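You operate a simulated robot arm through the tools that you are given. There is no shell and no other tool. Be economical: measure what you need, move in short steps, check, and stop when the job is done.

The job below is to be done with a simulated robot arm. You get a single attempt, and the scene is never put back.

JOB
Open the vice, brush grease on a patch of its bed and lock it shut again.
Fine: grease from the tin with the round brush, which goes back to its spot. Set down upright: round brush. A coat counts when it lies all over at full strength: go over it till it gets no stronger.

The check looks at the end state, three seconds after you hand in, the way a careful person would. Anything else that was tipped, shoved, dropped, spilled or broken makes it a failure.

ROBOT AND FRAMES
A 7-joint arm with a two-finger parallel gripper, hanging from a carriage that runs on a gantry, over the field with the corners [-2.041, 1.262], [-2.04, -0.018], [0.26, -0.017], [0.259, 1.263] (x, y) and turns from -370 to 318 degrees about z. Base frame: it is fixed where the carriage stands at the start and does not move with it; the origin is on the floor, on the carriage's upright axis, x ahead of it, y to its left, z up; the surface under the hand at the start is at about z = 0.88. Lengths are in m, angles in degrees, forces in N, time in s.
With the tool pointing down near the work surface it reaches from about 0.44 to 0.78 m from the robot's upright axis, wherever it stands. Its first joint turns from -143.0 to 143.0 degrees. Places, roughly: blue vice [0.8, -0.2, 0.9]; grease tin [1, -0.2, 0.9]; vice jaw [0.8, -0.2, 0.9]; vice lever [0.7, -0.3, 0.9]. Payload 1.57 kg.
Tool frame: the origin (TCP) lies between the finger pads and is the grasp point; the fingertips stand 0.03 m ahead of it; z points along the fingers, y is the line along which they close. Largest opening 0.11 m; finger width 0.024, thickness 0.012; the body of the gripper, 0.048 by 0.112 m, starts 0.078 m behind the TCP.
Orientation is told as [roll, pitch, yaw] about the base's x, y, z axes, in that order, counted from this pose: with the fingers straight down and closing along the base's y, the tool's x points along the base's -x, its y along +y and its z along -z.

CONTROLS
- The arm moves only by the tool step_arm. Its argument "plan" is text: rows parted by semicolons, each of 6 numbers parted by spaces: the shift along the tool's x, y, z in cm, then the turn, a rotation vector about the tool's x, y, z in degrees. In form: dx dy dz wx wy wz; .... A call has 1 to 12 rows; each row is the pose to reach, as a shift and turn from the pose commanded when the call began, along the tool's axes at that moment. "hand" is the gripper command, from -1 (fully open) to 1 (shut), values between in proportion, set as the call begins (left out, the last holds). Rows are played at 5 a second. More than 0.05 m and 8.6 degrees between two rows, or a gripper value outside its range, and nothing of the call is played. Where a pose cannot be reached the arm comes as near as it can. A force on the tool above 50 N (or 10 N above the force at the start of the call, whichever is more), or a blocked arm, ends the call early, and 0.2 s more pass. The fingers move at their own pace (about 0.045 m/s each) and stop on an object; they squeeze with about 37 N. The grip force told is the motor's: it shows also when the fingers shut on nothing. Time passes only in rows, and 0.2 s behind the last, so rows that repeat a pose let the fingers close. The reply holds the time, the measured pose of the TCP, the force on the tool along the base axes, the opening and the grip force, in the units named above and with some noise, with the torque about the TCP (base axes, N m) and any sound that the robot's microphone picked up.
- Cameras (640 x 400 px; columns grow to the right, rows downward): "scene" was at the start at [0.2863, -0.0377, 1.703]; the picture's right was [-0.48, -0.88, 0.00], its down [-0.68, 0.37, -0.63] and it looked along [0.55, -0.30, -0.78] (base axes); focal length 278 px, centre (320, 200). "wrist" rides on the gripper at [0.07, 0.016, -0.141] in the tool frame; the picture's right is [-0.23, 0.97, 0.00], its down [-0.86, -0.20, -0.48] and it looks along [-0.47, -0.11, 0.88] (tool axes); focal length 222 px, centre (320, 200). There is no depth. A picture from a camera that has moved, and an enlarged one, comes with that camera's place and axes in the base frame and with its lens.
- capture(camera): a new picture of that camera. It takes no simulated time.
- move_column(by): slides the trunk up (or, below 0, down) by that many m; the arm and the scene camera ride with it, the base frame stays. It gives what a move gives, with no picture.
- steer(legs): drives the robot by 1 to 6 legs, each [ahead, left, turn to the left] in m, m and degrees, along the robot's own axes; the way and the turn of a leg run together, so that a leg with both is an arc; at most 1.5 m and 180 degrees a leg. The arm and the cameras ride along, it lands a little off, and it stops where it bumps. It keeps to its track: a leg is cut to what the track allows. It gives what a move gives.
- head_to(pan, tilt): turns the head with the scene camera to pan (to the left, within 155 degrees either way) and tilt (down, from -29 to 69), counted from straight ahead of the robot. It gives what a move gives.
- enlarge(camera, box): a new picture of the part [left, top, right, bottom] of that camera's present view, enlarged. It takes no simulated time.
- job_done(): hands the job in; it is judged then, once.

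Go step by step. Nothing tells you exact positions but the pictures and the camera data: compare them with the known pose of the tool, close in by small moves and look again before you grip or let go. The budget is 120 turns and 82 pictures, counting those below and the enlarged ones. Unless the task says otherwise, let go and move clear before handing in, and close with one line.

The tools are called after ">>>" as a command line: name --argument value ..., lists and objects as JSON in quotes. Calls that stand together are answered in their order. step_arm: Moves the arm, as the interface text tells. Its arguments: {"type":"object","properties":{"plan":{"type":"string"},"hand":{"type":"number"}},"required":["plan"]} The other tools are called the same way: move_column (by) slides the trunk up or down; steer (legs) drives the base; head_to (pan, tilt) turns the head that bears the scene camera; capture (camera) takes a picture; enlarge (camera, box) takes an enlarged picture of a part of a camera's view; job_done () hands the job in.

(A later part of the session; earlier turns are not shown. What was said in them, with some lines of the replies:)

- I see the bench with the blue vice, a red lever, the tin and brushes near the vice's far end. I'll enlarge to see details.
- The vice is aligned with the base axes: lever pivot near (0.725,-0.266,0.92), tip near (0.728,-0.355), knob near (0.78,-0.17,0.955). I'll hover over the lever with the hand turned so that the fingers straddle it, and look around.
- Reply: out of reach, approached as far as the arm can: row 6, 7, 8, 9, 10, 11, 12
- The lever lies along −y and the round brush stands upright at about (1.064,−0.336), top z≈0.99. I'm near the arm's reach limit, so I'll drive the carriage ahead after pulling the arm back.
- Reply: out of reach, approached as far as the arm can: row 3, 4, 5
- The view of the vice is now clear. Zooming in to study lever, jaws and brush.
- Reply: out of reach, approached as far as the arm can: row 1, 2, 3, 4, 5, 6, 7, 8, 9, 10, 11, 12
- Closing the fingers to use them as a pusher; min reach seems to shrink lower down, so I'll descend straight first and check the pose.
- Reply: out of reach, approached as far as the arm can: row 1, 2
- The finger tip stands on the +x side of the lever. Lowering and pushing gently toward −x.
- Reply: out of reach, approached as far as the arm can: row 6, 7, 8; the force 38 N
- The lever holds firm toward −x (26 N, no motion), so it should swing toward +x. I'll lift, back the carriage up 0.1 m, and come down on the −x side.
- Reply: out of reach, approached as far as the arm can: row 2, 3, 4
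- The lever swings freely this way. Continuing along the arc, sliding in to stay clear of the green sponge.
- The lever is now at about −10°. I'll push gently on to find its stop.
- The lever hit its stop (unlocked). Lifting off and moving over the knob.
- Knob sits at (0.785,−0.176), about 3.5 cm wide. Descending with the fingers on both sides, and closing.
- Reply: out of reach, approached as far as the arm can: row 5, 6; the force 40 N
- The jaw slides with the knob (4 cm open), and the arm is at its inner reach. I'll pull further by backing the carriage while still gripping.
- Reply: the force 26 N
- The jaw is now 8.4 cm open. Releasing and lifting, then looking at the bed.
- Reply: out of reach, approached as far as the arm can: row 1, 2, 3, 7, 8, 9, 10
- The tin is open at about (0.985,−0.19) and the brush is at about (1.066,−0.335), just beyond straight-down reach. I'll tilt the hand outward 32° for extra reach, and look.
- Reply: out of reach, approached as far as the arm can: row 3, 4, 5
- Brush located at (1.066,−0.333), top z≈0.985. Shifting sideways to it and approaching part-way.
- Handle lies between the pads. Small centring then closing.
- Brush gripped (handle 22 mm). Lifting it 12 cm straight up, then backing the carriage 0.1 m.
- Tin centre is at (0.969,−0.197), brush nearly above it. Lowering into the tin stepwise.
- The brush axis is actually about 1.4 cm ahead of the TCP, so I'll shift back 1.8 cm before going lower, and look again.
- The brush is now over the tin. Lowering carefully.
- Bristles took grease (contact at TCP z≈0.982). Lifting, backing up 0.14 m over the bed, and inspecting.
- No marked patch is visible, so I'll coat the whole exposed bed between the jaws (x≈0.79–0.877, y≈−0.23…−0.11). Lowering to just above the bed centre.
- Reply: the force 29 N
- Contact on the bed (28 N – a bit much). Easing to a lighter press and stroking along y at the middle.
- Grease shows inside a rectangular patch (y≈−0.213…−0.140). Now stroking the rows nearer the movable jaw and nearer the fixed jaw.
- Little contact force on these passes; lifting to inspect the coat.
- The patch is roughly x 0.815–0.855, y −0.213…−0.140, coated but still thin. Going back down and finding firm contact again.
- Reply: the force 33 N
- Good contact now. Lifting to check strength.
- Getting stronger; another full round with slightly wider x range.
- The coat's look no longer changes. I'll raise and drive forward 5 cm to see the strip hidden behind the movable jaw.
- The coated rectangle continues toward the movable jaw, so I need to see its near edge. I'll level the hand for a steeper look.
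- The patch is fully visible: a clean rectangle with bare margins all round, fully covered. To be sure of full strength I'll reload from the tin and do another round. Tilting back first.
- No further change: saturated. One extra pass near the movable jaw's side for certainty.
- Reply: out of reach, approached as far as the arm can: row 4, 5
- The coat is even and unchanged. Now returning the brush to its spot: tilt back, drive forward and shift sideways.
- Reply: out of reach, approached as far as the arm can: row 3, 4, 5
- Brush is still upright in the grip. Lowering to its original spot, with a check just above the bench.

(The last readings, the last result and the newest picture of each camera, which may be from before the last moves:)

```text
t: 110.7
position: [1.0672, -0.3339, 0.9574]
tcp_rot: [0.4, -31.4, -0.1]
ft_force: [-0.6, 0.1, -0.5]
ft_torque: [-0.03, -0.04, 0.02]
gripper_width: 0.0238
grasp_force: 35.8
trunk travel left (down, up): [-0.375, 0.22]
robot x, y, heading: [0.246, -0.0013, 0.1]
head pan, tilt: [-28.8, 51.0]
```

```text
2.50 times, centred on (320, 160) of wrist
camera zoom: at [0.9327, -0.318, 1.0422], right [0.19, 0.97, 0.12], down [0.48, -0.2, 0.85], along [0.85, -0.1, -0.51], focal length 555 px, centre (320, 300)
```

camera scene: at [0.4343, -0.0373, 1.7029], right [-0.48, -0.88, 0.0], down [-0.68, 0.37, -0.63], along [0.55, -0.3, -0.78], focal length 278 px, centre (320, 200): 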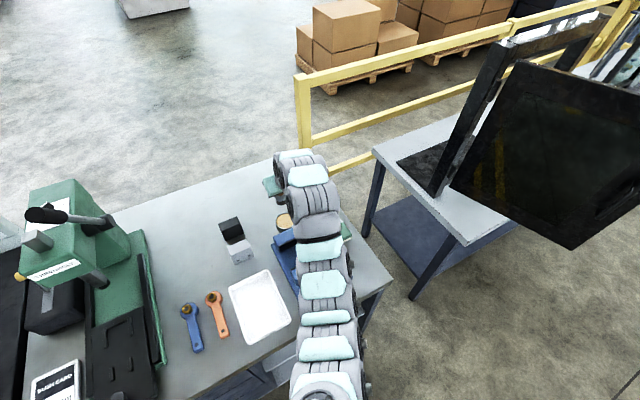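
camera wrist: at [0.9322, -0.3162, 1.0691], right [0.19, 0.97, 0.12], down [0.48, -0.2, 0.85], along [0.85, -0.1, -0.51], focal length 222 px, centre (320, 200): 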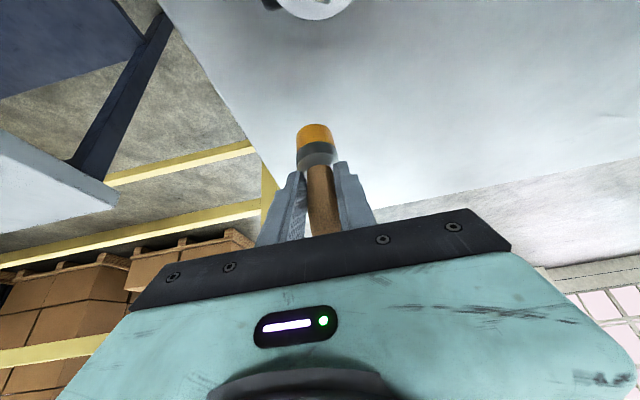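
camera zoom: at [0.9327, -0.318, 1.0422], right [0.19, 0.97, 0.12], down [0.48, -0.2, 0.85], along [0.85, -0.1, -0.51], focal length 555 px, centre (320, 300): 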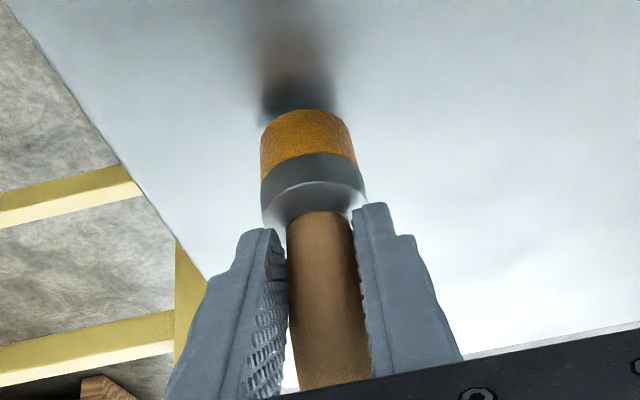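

Very close to the bench, still no contact. Continuing in 1–2 mm steps.

>>> step_arm --plan "0.06 0 0.09 0 0 0; 0.11 0 0.17 0 0 0; 0.11 0 0.17 0 0 0"

```text
t: 111.5
position: [1.0653, -0.3351, 0.9563]
tcp_rot: [0.4, -31.2, -0.2]
ft_force: [0.7, 0.6, -1.8]
ft_torque: [-0.01, 0.02, 0.0]
gripper_width: 0.0238
grasp_force: 35.7
trunk travel left (down, up): [-0.375, 0.22]
robot x, y, heading: [0.2469, 0.0001, -0.2]
head pan, tilt: [-28.8, 51.0]
```

>>> step_arm --plan "0.06 0 0.09 0 0 0; 0.11 0 0.17 0 0 0; 0.11 0 0.17 0 0 0"

```text
t: 112.3
position: [1.0655, -0.334, 0.9549]
tcp_rot: [0.4, -31.2, 0.0]
ft_force: [-0.5, 0.6, -0.8]
ft_torque: [0.04, 0.03, -0.01]
gripper_width: 0.0241
grasp_force: 35.8
trunk travel left (down, up): [-0.375, 0.22]
robot x, y, heading: [0.2442, -0.0024, -0.1]
head pan, tilt: [-28.8, 51.0]
```

>>> step_arm --plan "0.06 0 0.09 0 0 0; 0.11 0 0.17 0 0 0; 0.16 0 0.26 0 0 0; 0.16 0 0.26 0 0 0"

>>> enlarge --camera "wrist" --box '[260, 80, 380, 240]'

```text
t: 113.3
position: [1.0652, -0.3339, 0.9516]
tcp_rot: [0.4, -31.3, -0.2]
ft_force: [-0.4, 0.1, -1.1]
ft_torque: [-0.01, -0.02, 0.01]
gripper_width: 0.024
grasp_force: 36.1
trunk travel left (down, up): [-0.375, 0.22]
robot x, y, heading: [0.2467, 0.001, 0.1]
head pan, tilt: [-28.8, 51.0]
```

```text
2.50 times, centred on (320, 160) of wrist
camera zoom: at [0.9325, -0.318, 1.0354], right [0.19, 0.97, 0.12], down [0.48, -0.2, 0.85], along [0.85, -0.1, -0.51], focal length 555 px, centre (320, 300)
```

zoom: 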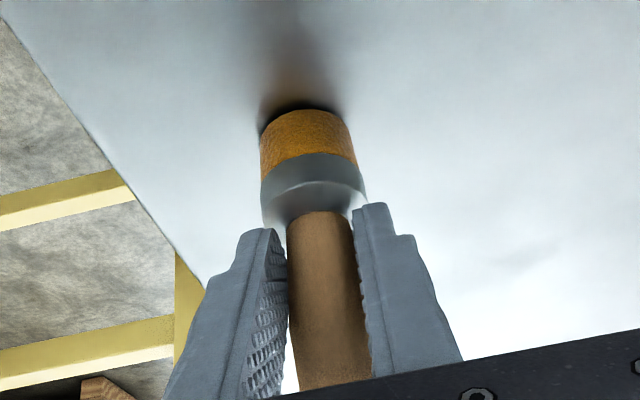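

>>> step_arm --plan "0.06 0 0.09 0 0 0; 0.11 0 0.17 0 0 0; 0.11 0 0.17 0 0 0"

```text
t: 114.1
position: [1.0668, -0.3338, 0.9507]
tcp_rot: [0.4, -31.4, -0.1]
ft_force: [-2.3, 1.1, 5.5]
ft_torque: [0.02, -0.05, 0.05]
gripper_width: 0.0237
grasp_force: 35.9
trunk travel left (down, up): [-0.375, 0.22]
robot x, y, heading: [0.2468, -0.0001, 0.1]
head pan, tilt: [-28.8, 51.0]
```

Contact on the bench (≈6 N). Easing 1 mm and opening gently.

>>> step_arm --plan "-0.05 0 -0.08 0 0 0; -0.05 0 -0.08 0 0 0; -0.05 0 -0.08 0 0 0" --hand 0.4

>>> enlarge --camera "wrist" --box '[260, 80, 380, 240]'

```text
t: 114.9
position: [1.0653, -0.3359, 0.9513]
tcp_rot: [0.4, -31.3, -0.1]
ft_force: [0.4, 0.6, 0.5]
ft_torque: [-0.03, -0.04, 0.0]
gripper_width: 0.0327
grasp_force: 0.0
trunk travel left (down, up): [-0.375, 0.22]
robot x, y, heading: [0.2425, 0.0018, 0.3]
head pan, tilt: [-28.8, 51.0]
```

```text
2.50 times, centred on (320, 160) of wrist
camera zoom: at [0.9327, -0.3179, 1.0343], right [0.19, 0.97, 0.12], down [0.48, -0.2, 0.85], along [0.85, -0.1, -0.51], focal length 555 px, centre (320, 300)
```

zoom: 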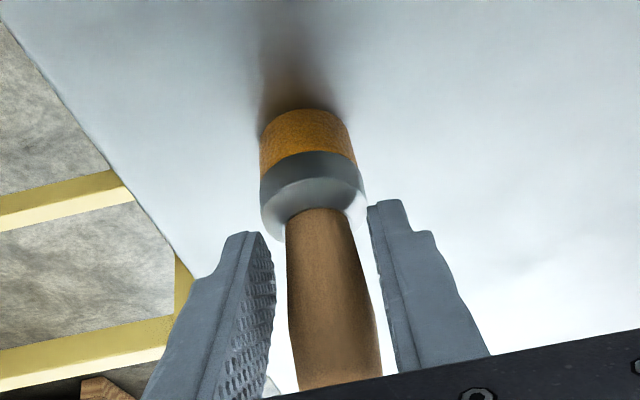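

Standing free. Opening wider and retreating along the finger axis.

>>> step_arm --plan "0 0 0 0 0 0; 0 0 0 0 0 0; 0 0 0 0 0 0; 0 0 -1.5 0 0 0; 0 0 -4 0 0 0; 0 0 -8 0 0 0; 0 0 -12 0 0 0; 0 0 -12 0 0 0" --hand -0.2

>>> capture --camera "wrist"

```text
t: 116.7
position: [1.0028, -0.3348, 1.0527]
tcp_rot: [0.5, -31.2, -0.1]
ft_force: [0.4, -0.3, 1.0]
ft_torque: [0.02, 0.03, -0.01]
gripper_width: 0.066
grasp_force: 0.0
trunk travel left (down, up): [-0.375, 0.22]
robot x, y, heading: [0.2461, 0.0021, -0.1]
head pan, tilt: [-28.8, 51.0]
```

```text
18 pictures are left
camera wrist: at [0.8702, -0.319, 1.1375], right [0.19, 0.97, 0.12], down [0.48, -0.2, 0.85], along [0.85, -0.1, -0.51], focal length 222 px, centre (320, 200)
```

wrist: 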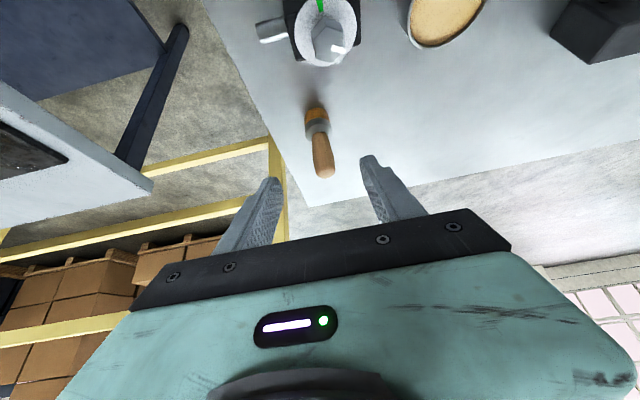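

The brush stands back on its spot within a few mm. Next: drive back, level the hand, close the fingers, and get behind the jaw's knob.

>>> steer --legs '[[-0.246, 0, 0]]'

>>> step_arm --plan "0 1.5 0 0 8 0; 0 3 0 0 16 0; 0 4.5 0 0 24 0; 0 6 0 0 31.3 0; 0 6 0 0 31.3 0" --hand 1

>>> capture --camera "wrist"

```text
t: 118.5
position: [0.7611, -0.3356, 1.0544]
tcp_rot: [0.4, -31.3, -0.1]
ft_force: [-0.5, 0.6, 0.7]
ft_torque: [0.0, 0.01, -0.01]
gripper_width: 0.066
grasp_force: 0.0
trunk travel left (down, up): [-0.375, 0.22]
robot x, y, heading: [0.0082, -0.0008, -0.1]
head pan, tilt: [-28.8, 51.0]
```

```text
t: 119.7
position: [0.7546, -0.273, 1.0556]
tcp_rot: [0.2, 0.1, 0.1]
ft_force: [-0.4, -0.1, 0.2]
ft_torque: [0.02, 0.03, -0.01]
gripper_width: 0.0001
grasp_force: 21.5
out of reach, approached as far as the arm can: row 4, 5
trunk travel left (down, up): [-0.375, 0.22]
robot x, y, heading: [0.0058, -0.0019, -0.1]
head pan, tilt: [-28.8, 51.0]
```

```text
17 pictures are left
camera wrist: at [0.686, -0.2569, 1.1959], right [0.23, 0.97, 0.0], down [0.86, -0.2, 0.48], along [0.47, -0.1, -0.88], focal length 222 px, centre (320, 200)
```

wrist: 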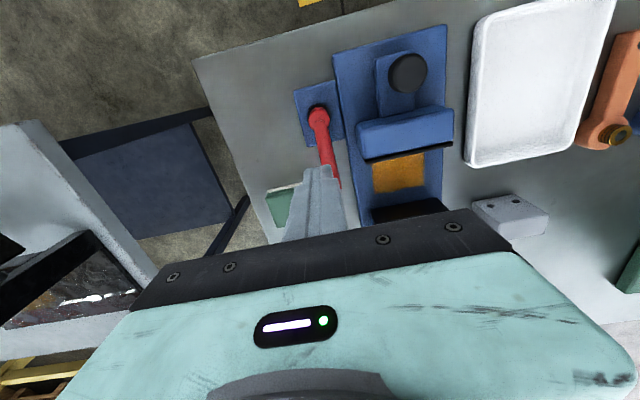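

>>> steer --legs '[[-0.06, 0, 0]]'

>>> step_arm --plan "2 0 0 0 0 0; 4.2 2 0 0 0 0; 4.2 6 0 0 0 0; 4.2 9.7 0 0 0 0; 4.2 9.7 0 0 0 0"

>>> capture --camera "wrist"

```text
t: 120.7
position: [0.6955, -0.2736, 1.0549]
tcp_rot: [0.4, 0.0, 0.2]
ft_force: [0.4, 0.7, 0.0]
ft_torque: [-0.04, 0.0, -0.01]
gripper_width: 0.0
grasp_force: 20.6
trunk travel left (down, up): [-0.375, 0.22]
robot x, y, heading: [-0.0544, 0.0008, 0.2]
head pan, tilt: [-28.8, 51.0]
```

```text
t: 121.9
position: [0.6551, -0.175, 1.0554]
tcp_rot: [0.2, 0.0, -0.1]
ft_force: [-0.2, -0.8, -0.3]
ft_torque: [0.04, -0.01, -0.01]
gripper_width: 0.0
grasp_force: 21.3
trunk travel left (down, up): [-0.375, 0.22]
robot x, y, heading: [-0.0529, 0.0005, -0.1]
head pan, tilt: [-28.8, 51.0]
```

```text
16 pictures are left
camera wrist: at [0.5844, -0.1591, 1.1965], right [0.23, 0.97, 0.0], down [0.85, -0.2, 0.48], along [0.47, -0.1, -0.88], focal length 222 px, centre (320, 200)
```

wrist: 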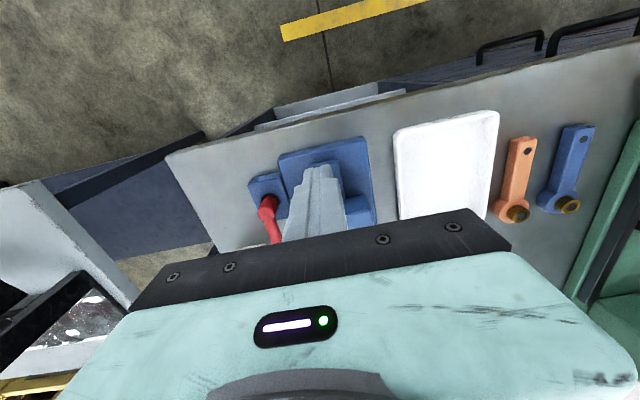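

>>> step_arm --plan "0 0 4 0 0 0; 0 0 7 0 0 0; 0 0 9 0 0 0; 0 0 10.1 0 0 0; 0 0 10.1 0 0 0"

>>> step_arm --plan "-1 0 0 0 0 0; -2 0 0 0 0 0; -3 0 0 0 0 0; -4 0 0 0 0 0; -5 0 0 0 0 0; -5 0 0 0 0 0"

>>> capture --camera "wrist"

```text
t: 123.1
position: [0.6539, -0.175, 0.9529]
tcp_rot: [0.3, -0.1, 0.1]
ft_force: [-1.1, 1.0, 0.4]
ft_torque: [-0.01, 0.03, -0.01]
gripper_width: 0.0
grasp_force: 21.0
trunk travel left (down, up): [-0.375, 0.22]
robot x, y, heading: [-0.0561, -0.0031, -0.1]
head pan, tilt: [-28.8, 51.0]
```

```text
t: 124.5
position: [0.7044, -0.1751, 0.9543]
tcp_rot: [0.3, -0.1, 0.0]
ft_force: [0.3, -0.1, -0.2]
ft_torque: [0.0, 0.0, 0.03]
gripper_width: 0.0
grasp_force: 21.6
trunk travel left (down, up): [-0.375, 0.22]
robot x, y, heading: [-0.0562, -0.0002, 0.2]
head pan, tilt: [-28.8, 51.0]
```

```text
15 pictures are left
camera wrist: at [0.6345, -0.159, 1.0948], right [0.23, 0.97, 0.01], down [0.86, -0.2, 0.48], along [0.47, -0.1, -0.88], focal length 222 px, centre (320, 200)
```

wrist: 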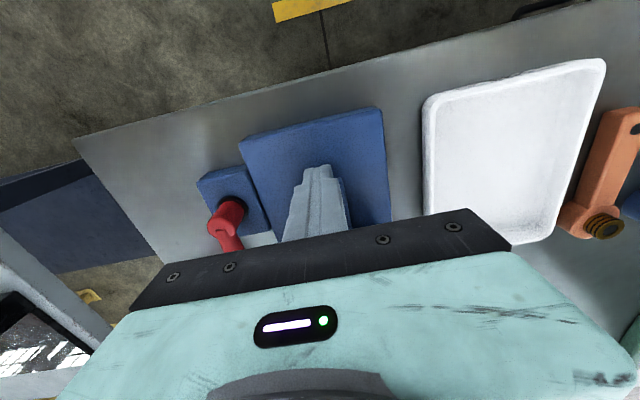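

The jaw moves along. The arm is at its outer reach, so I'll push on by driving in small legs.

>>> steer --legs '[[0.04, 0, 0]]'

>>> step_arm --plan "-0.3 0 0 0 0 0; -0.6 0 0 0 0 0; -0.9 0 0 0 0 0; -1.2 0 0 0 0 0; -1.5 0 0 0 0 0; -1.8 0 0 0 0 0; -1.8 0 0 0 0 0"

```text
t: 125.3
position: [0.7437, -0.1753, 0.9532]
tcp_rot: [0.3, 0.0, 0.0]
ft_force: [-0.1, -0.5, 0.1]
ft_torque: [0.01, -0.01, 0.01]
gripper_width: 0.0003
grasp_force: 20.8
trunk travel left (down, up): [-0.375, 0.22]
robot x, y, heading: [-0.0171, -0.0022, 0.0]
head pan, tilt: [-28.8, 51.0]
```

```text
t: 127.0
position: [0.7537, -0.1715, 0.9559]
tcp_rot: [0.3, 0.0, 0.0]
ft_force: [-0.3, -0.4, -0.6]
ft_torque: [0.01, 0.01, -0.02]
gripper_width: 0.0
grasp_force: 21.0
out of reach, approached as far as the arm can: row 4, 5, 6, 7
trunk travel left (down, up): [-0.375, 0.22]
robot x, y, heading: [-0.0153, -0.0039, -0.1]
head pan, tilt: [-28.8, 51.0]
```

>>> steer --legs '[[0.012, 0, 0]]'

>>> capture --camera "wrist"

```text
t: 127.8
position: [0.7539, -0.1737, 0.9538]
tcp_rot: [0.4, 1.0, 0.0]
ft_force: [-12.2, 3.3, 7.5]
ft_torque: [-0.01, -0.1, 0.01]
gripper_width: 0.0
grasp_force: 21.3
trunk travel left (down, up): [-0.375, 0.22]
robot x, y, heading: [-0.0046, -0.0023, 0.1]
head pan, tilt: [-28.8, 51.0]
stopped in leg 1: the force on the tool passed its limit at 63 N (the readings are from after the stop); the commanded pose is now the measured one
```

```text
14 pictures are left
camera wrist: at [0.6874, -0.1575, 1.0962], right [0.23, 0.97, 0.0], down [0.86, -0.2, 0.46], along [0.45, -0.1, -0.89], focal length 222 px, centre (320, 200)
```

wrist: 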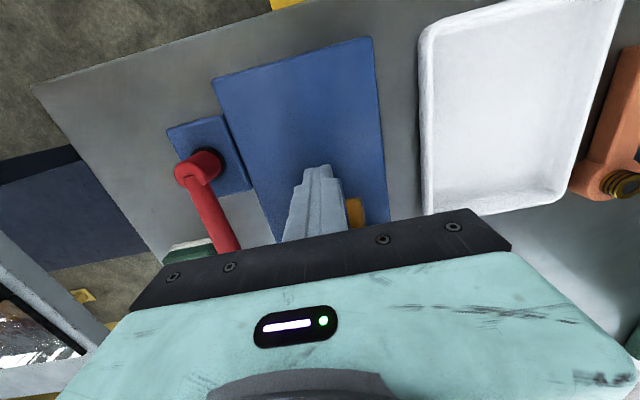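

Hard stop at exactly the expected closed position. Backing off, lifting and checking the jaws.

>>> step_arm --plan "1 0 0 0 0 0; 1.5 0 -3 0 0 0; 1 0 -6 0 0 0; 0 -3 -8 0 0 0; -1 -7 -9 0 0 0; -1 -11 -9 0 0 0; -1 -11 -9 0 0 0"

>>> capture --camera "wrist"

>>> enlarge --camera "scene" --box '[220, 120, 420, 300]'

```text
t: 129.4
position: [0.7409, -0.2657, 1.0509]
tcp_rot: [0.5, 0.9, 0.0]
ft_force: [-0.1, -0.2, -0.9]
ft_torque: [0.01, 0.01, 0.0]
gripper_width: 0.0
grasp_force: 20.7
out of reach, approached as far as the arm can: row 5, 6, 7
trunk travel left (down, up): [-0.375, 0.22]
robot x, y, heading: [-0.0034, 0.002, 0.3]
head pan, tilt: [-28.8, 51.0]
```

```text
13 pictures are left
camera wrist: at [0.6736, -0.2508, 1.1922], right [0.23, 0.97, 0.0], down [0.86, -0.2, 0.47], along [0.45, -0.1, -0.89], focal length 222 px, centre (320, 200)
```

wrist: 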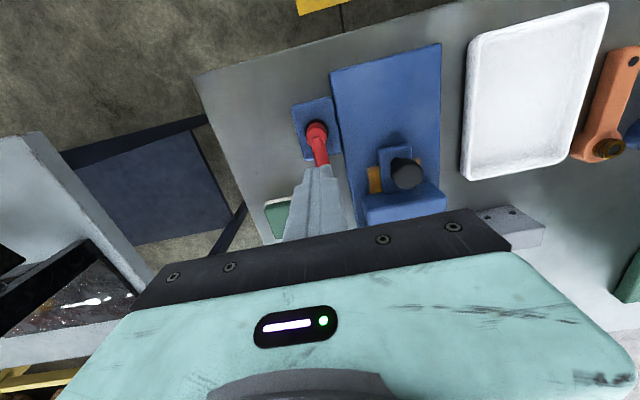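

```text
2.22 times, centred on (320, 210) of scene
camera zoom: at [0.2806, -0.0376, 1.703], right [-0.48, -0.88, 0.0], down [-0.68, 0.37, -0.63], along [0.55, -0.3, -0.78], focal length 617 px, centre (320, 178)
```

zoom: 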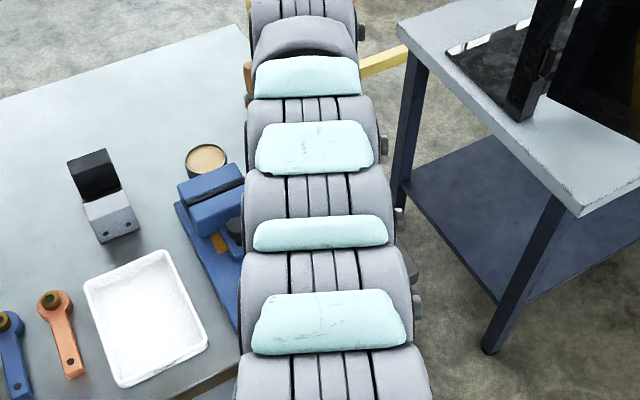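

Vice is shut like at the start. Now the lever: drive ahead 0.1 m and come down on its +y side to swing it back.

>>> steer --legs '[[0.1, 0, 0]]'

>>> step_arm --plan "2.7 1.4 0 0 0 0; 5.4 3 1 0 0 0; 5.4 3 4 0 0 0; 5.4 3 6 0 0 0; 5.4 3 6 0 0 0"

>>> capture --camera "wrist"

>>> enlarge --camera "scene" --box '[220, 120, 420, 300]'

```text
t: 130.6
position: [0.8406, -0.2666, 1.05]
tcp_rot: [0.4, 0.8, 0.0]
ft_force: [-0.5, -0.5, -0.2]
ft_torque: [-0.03, 0.03, 0.01]
gripper_width: 0.0
grasp_force: 21.0
trunk travel left (down, up): [-0.375, 0.22]
robot x, y, heading: [0.0967, -0.0002, 0.2]
head pan, tilt: [-28.8, 51.0]
```

```text
t: 131.8
position: [0.7863, -0.236, 0.9915]
tcp_rot: [0.3, 0.7, 0.0]
ft_force: [0.1, -0.5, 0.2]
ft_torque: [0.0, -0.01, 0.01]
gripper_width: 0.0
grasp_force: 21.0
trunk travel left (down, up): [-0.375, 0.22]
robot x, y, heading: [0.094, -0.0009, 0.3]
head pan, tilt: [-28.8, 51.0]
```

```text
11 pictures are left
camera wrist: at [0.7182, -0.2196, 1.133], right [0.23, 0.97, 0.0], down [0.86, -0.2, 0.47], along [0.45, -0.1, -0.89], focal length 222 px, centre (320, 200)
```

wrist: 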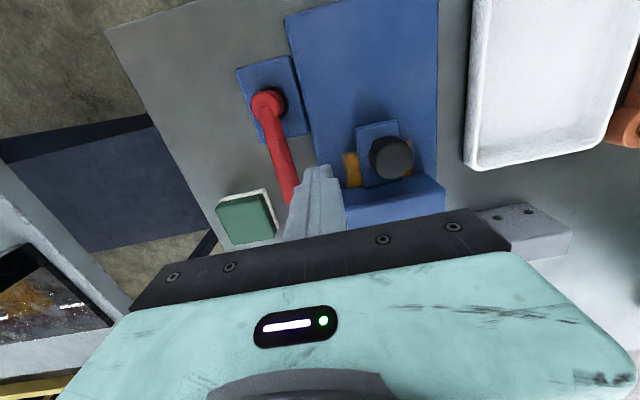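

```text
2.22 times, centred on (320, 210) of scene
camera zoom: at [0.3795, -0.0375, 1.703], right [-0.48, -0.88, 0.0], down [-0.68, 0.37, -0.63], along [0.55, -0.3, -0.78], focal length 617 px, centre (320, 178)
```

zoom: 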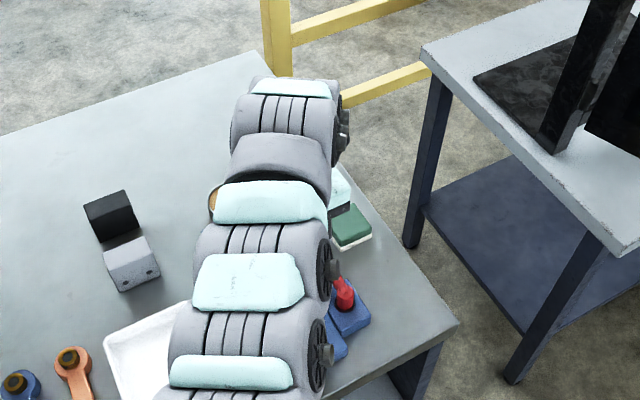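

>>> step_arm --plan "0 0 2.5 0 0 0; 0 0 4.3 0 0 0; -0.2 -1.2 4.3 0 0 0; -0.3 -2.3 4.3 0 0 0; -0.3 -3.2 4.3 0 0 0; -0.3 -4 4.3 0 0 0; 0.1 -5.6 4.3 0 0 0; 0.5 -6.4 4.3 0 0 0; 0.9 -7.1 4.3 0 0 0; 1.5 -7.7 4.3 0 0 0; 2.1 -8.3 4.3 0 0 0; 2.1 -8.3 4.3 0 0 0"

>>> capture --camera "wrist"

```text
t: 134.3
position: [0.7651, -0.3188, 0.9484]
tcp_rot: [0.4, 0.7, 0.0]
ft_force: [1.6, 0.7, 0.3]
ft_torque: [-0.02, -0.01, 0.0]
gripper_width: 0.0
grasp_force: 21.7
trunk travel left (down, up): [-0.375, 0.22]
robot x, y, heading: [0.0907, -0.0021, 0.2]
head pan, tilt: [-28.8, 51.0]
```

```text
9 pictures are left
camera wrist: at [0.6967, -0.3026, 1.0904], right [0.23, 0.97, 0.0], down [0.86, -0.2, 0.47], along [0.46, -0.1, -0.88], focal length 222 px, centre (320, 200)
```

wrist: 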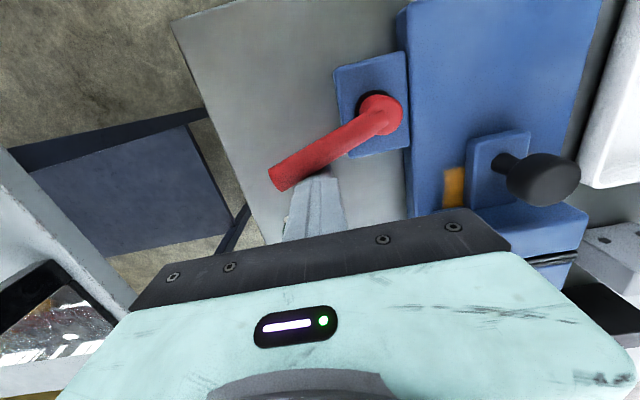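

The lever follows nicely (≈−70°). Pushing on to its stop.

>>> step_arm --plan "0.6 -0.6 0 0 0 0; 1.2 -1.1 0 0 0 0; 1.6 -1.6 0 0 0 0; 1.9 -1.8 0 0 0 0; 2.1 -1.8 0 0 0 0; 2.3 -1.8 0 0 0 0; 2.3 -1.8 0 0 0 0"

>>> capture --camera "wrist"

```text
t: 135.9
position: [0.7454, -0.3355, 0.9506]
tcp_rot: [0.4, 0.5, 0.1]
ft_force: [21.8, -0.4, -8.8]
ft_torque: [-0.12, -0.3, 0.0]
gripper_width: 0.0
grasp_force: 21.0
trunk travel left (down, up): [-0.375, 0.22]
robot x, y, heading: [0.0944, -0.0, 0.1]
head pan, tilt: [-28.8, 51.0]
```

```text
8 pictures are left
camera wrist: at [0.677, -0.3201, 1.0914], right [0.23, 0.97, 0.0], down [0.86, -0.2, 0.47], along [0.46, -0.1, -0.88], focal length 222 px, centre (320, 200)
```

wrist: 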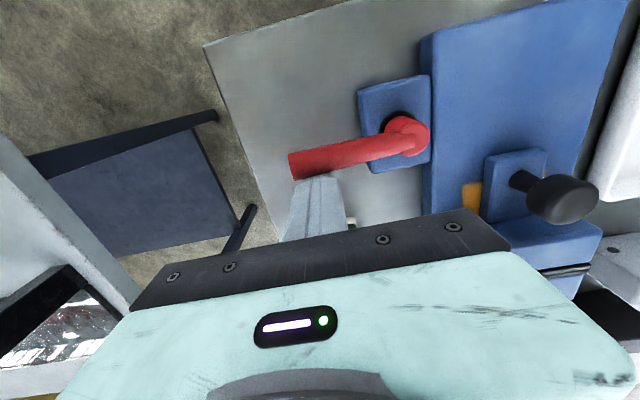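

The lever is back at its locked stop (22 N, same position as at the start). Backing off, lifting clear, and taking a final look.

>>> step_arm --plan "-1.2 0 0 0 0 0; -1.2 0 -3 0 0 0; -1.2 0 -7 0 0 0; -1.2 0 -11 0 0 0; -1.2 0 -15 0 0 0; -1.2 0 -15 0 0 0"

>>> steer --legs '[[-0.25, 0, 0]]'

>>> capture --camera "wrist"

>>> capture --camera "scene"

```text
t: 137.3
position: [0.7547, -0.3381, 1.0978]
tcp_rot: [0.4, 0.8, 0.0]
ft_force: [-0.2, 0.8, -0.4]
ft_torque: [0.01, -0.02, 0.0]
gripper_width: 0.0
grasp_force: 21.1
trunk travel left (down, up): [-0.375, 0.22]
robot x, y, heading: [0.0903, -0.0007, 0.1]
head pan, tilt: [-28.8, 51.0]
```

```text
t: 139.2
position: [0.5045, -0.3376, 1.0964]
tcp_rot: [0.4, 0.8, 0.1]
ft_force: [0.8, 0.2, -0.7]
ft_torque: [0.03, 0.03, -0.01]
gripper_width: 0.0
grasp_force: 21.2
trunk travel left (down, up): [-0.375, 0.22]
robot x, y, heading: [-0.1572, -0.0022, 0.0]
head pan, tilt: [-28.8, 51.0]
```

```text
7 pictures are left
camera wrist: at [0.4369, -0.3224, 1.2394], right [0.23, 0.97, 0.0], down [0.86, -0.2, 0.47], along [0.45, -0.1, -0.89], focal length 222 px, centre (320, 200)
```

wrist: 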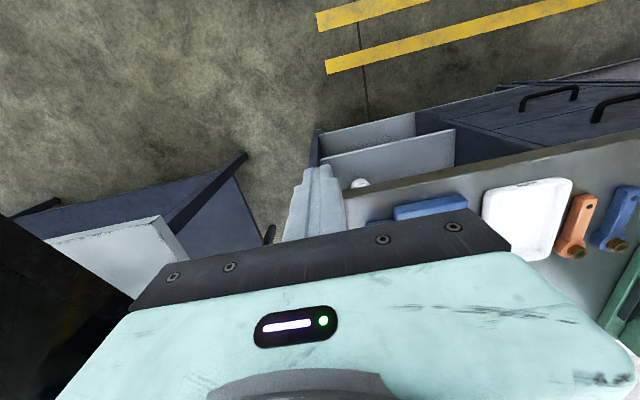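

```text
6 pictures are left
camera scene: at [0.1294, -0.0378, 1.703], right [-0.48, -0.88, 0.0], down [-0.68, 0.37, -0.63], along [0.55, -0.3, -0.78], focal length 278 px, centre (320, 200)
```

scene: 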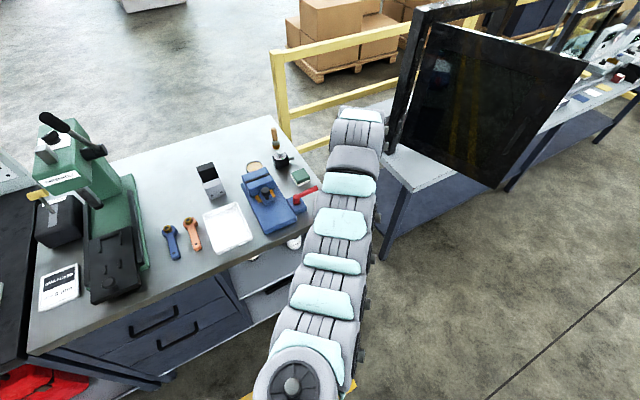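

>>> enlarge --camera "scene" --box '[190, 110, 340, 260]'

```text
2.67 times, centred on (265, 185) of scene
camera zoom: at [0.1294, -0.0378, 1.703], right [-0.48, -0.88, 0.0], down [-0.68, 0.37, -0.63], along [0.55, -0.3, -0.78], focal length 740 px, centre (467, 240)
```

zoom: 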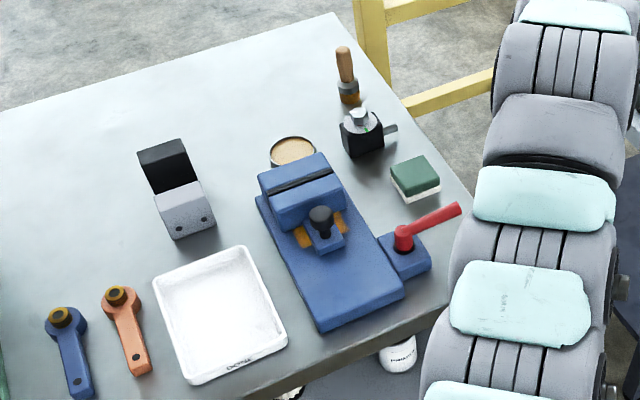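

The vice is shut with its lever back at the locked stop. The brush stands upright on its spot and nothing else has moved, so I'm handing in.

>>> job_done

```text
The job is handed in.
```

The vice is locked shut again. Its bed patch was greased all over until further strokes changed nothing, and the round brush stands upright within about 5 mm of its old spot.
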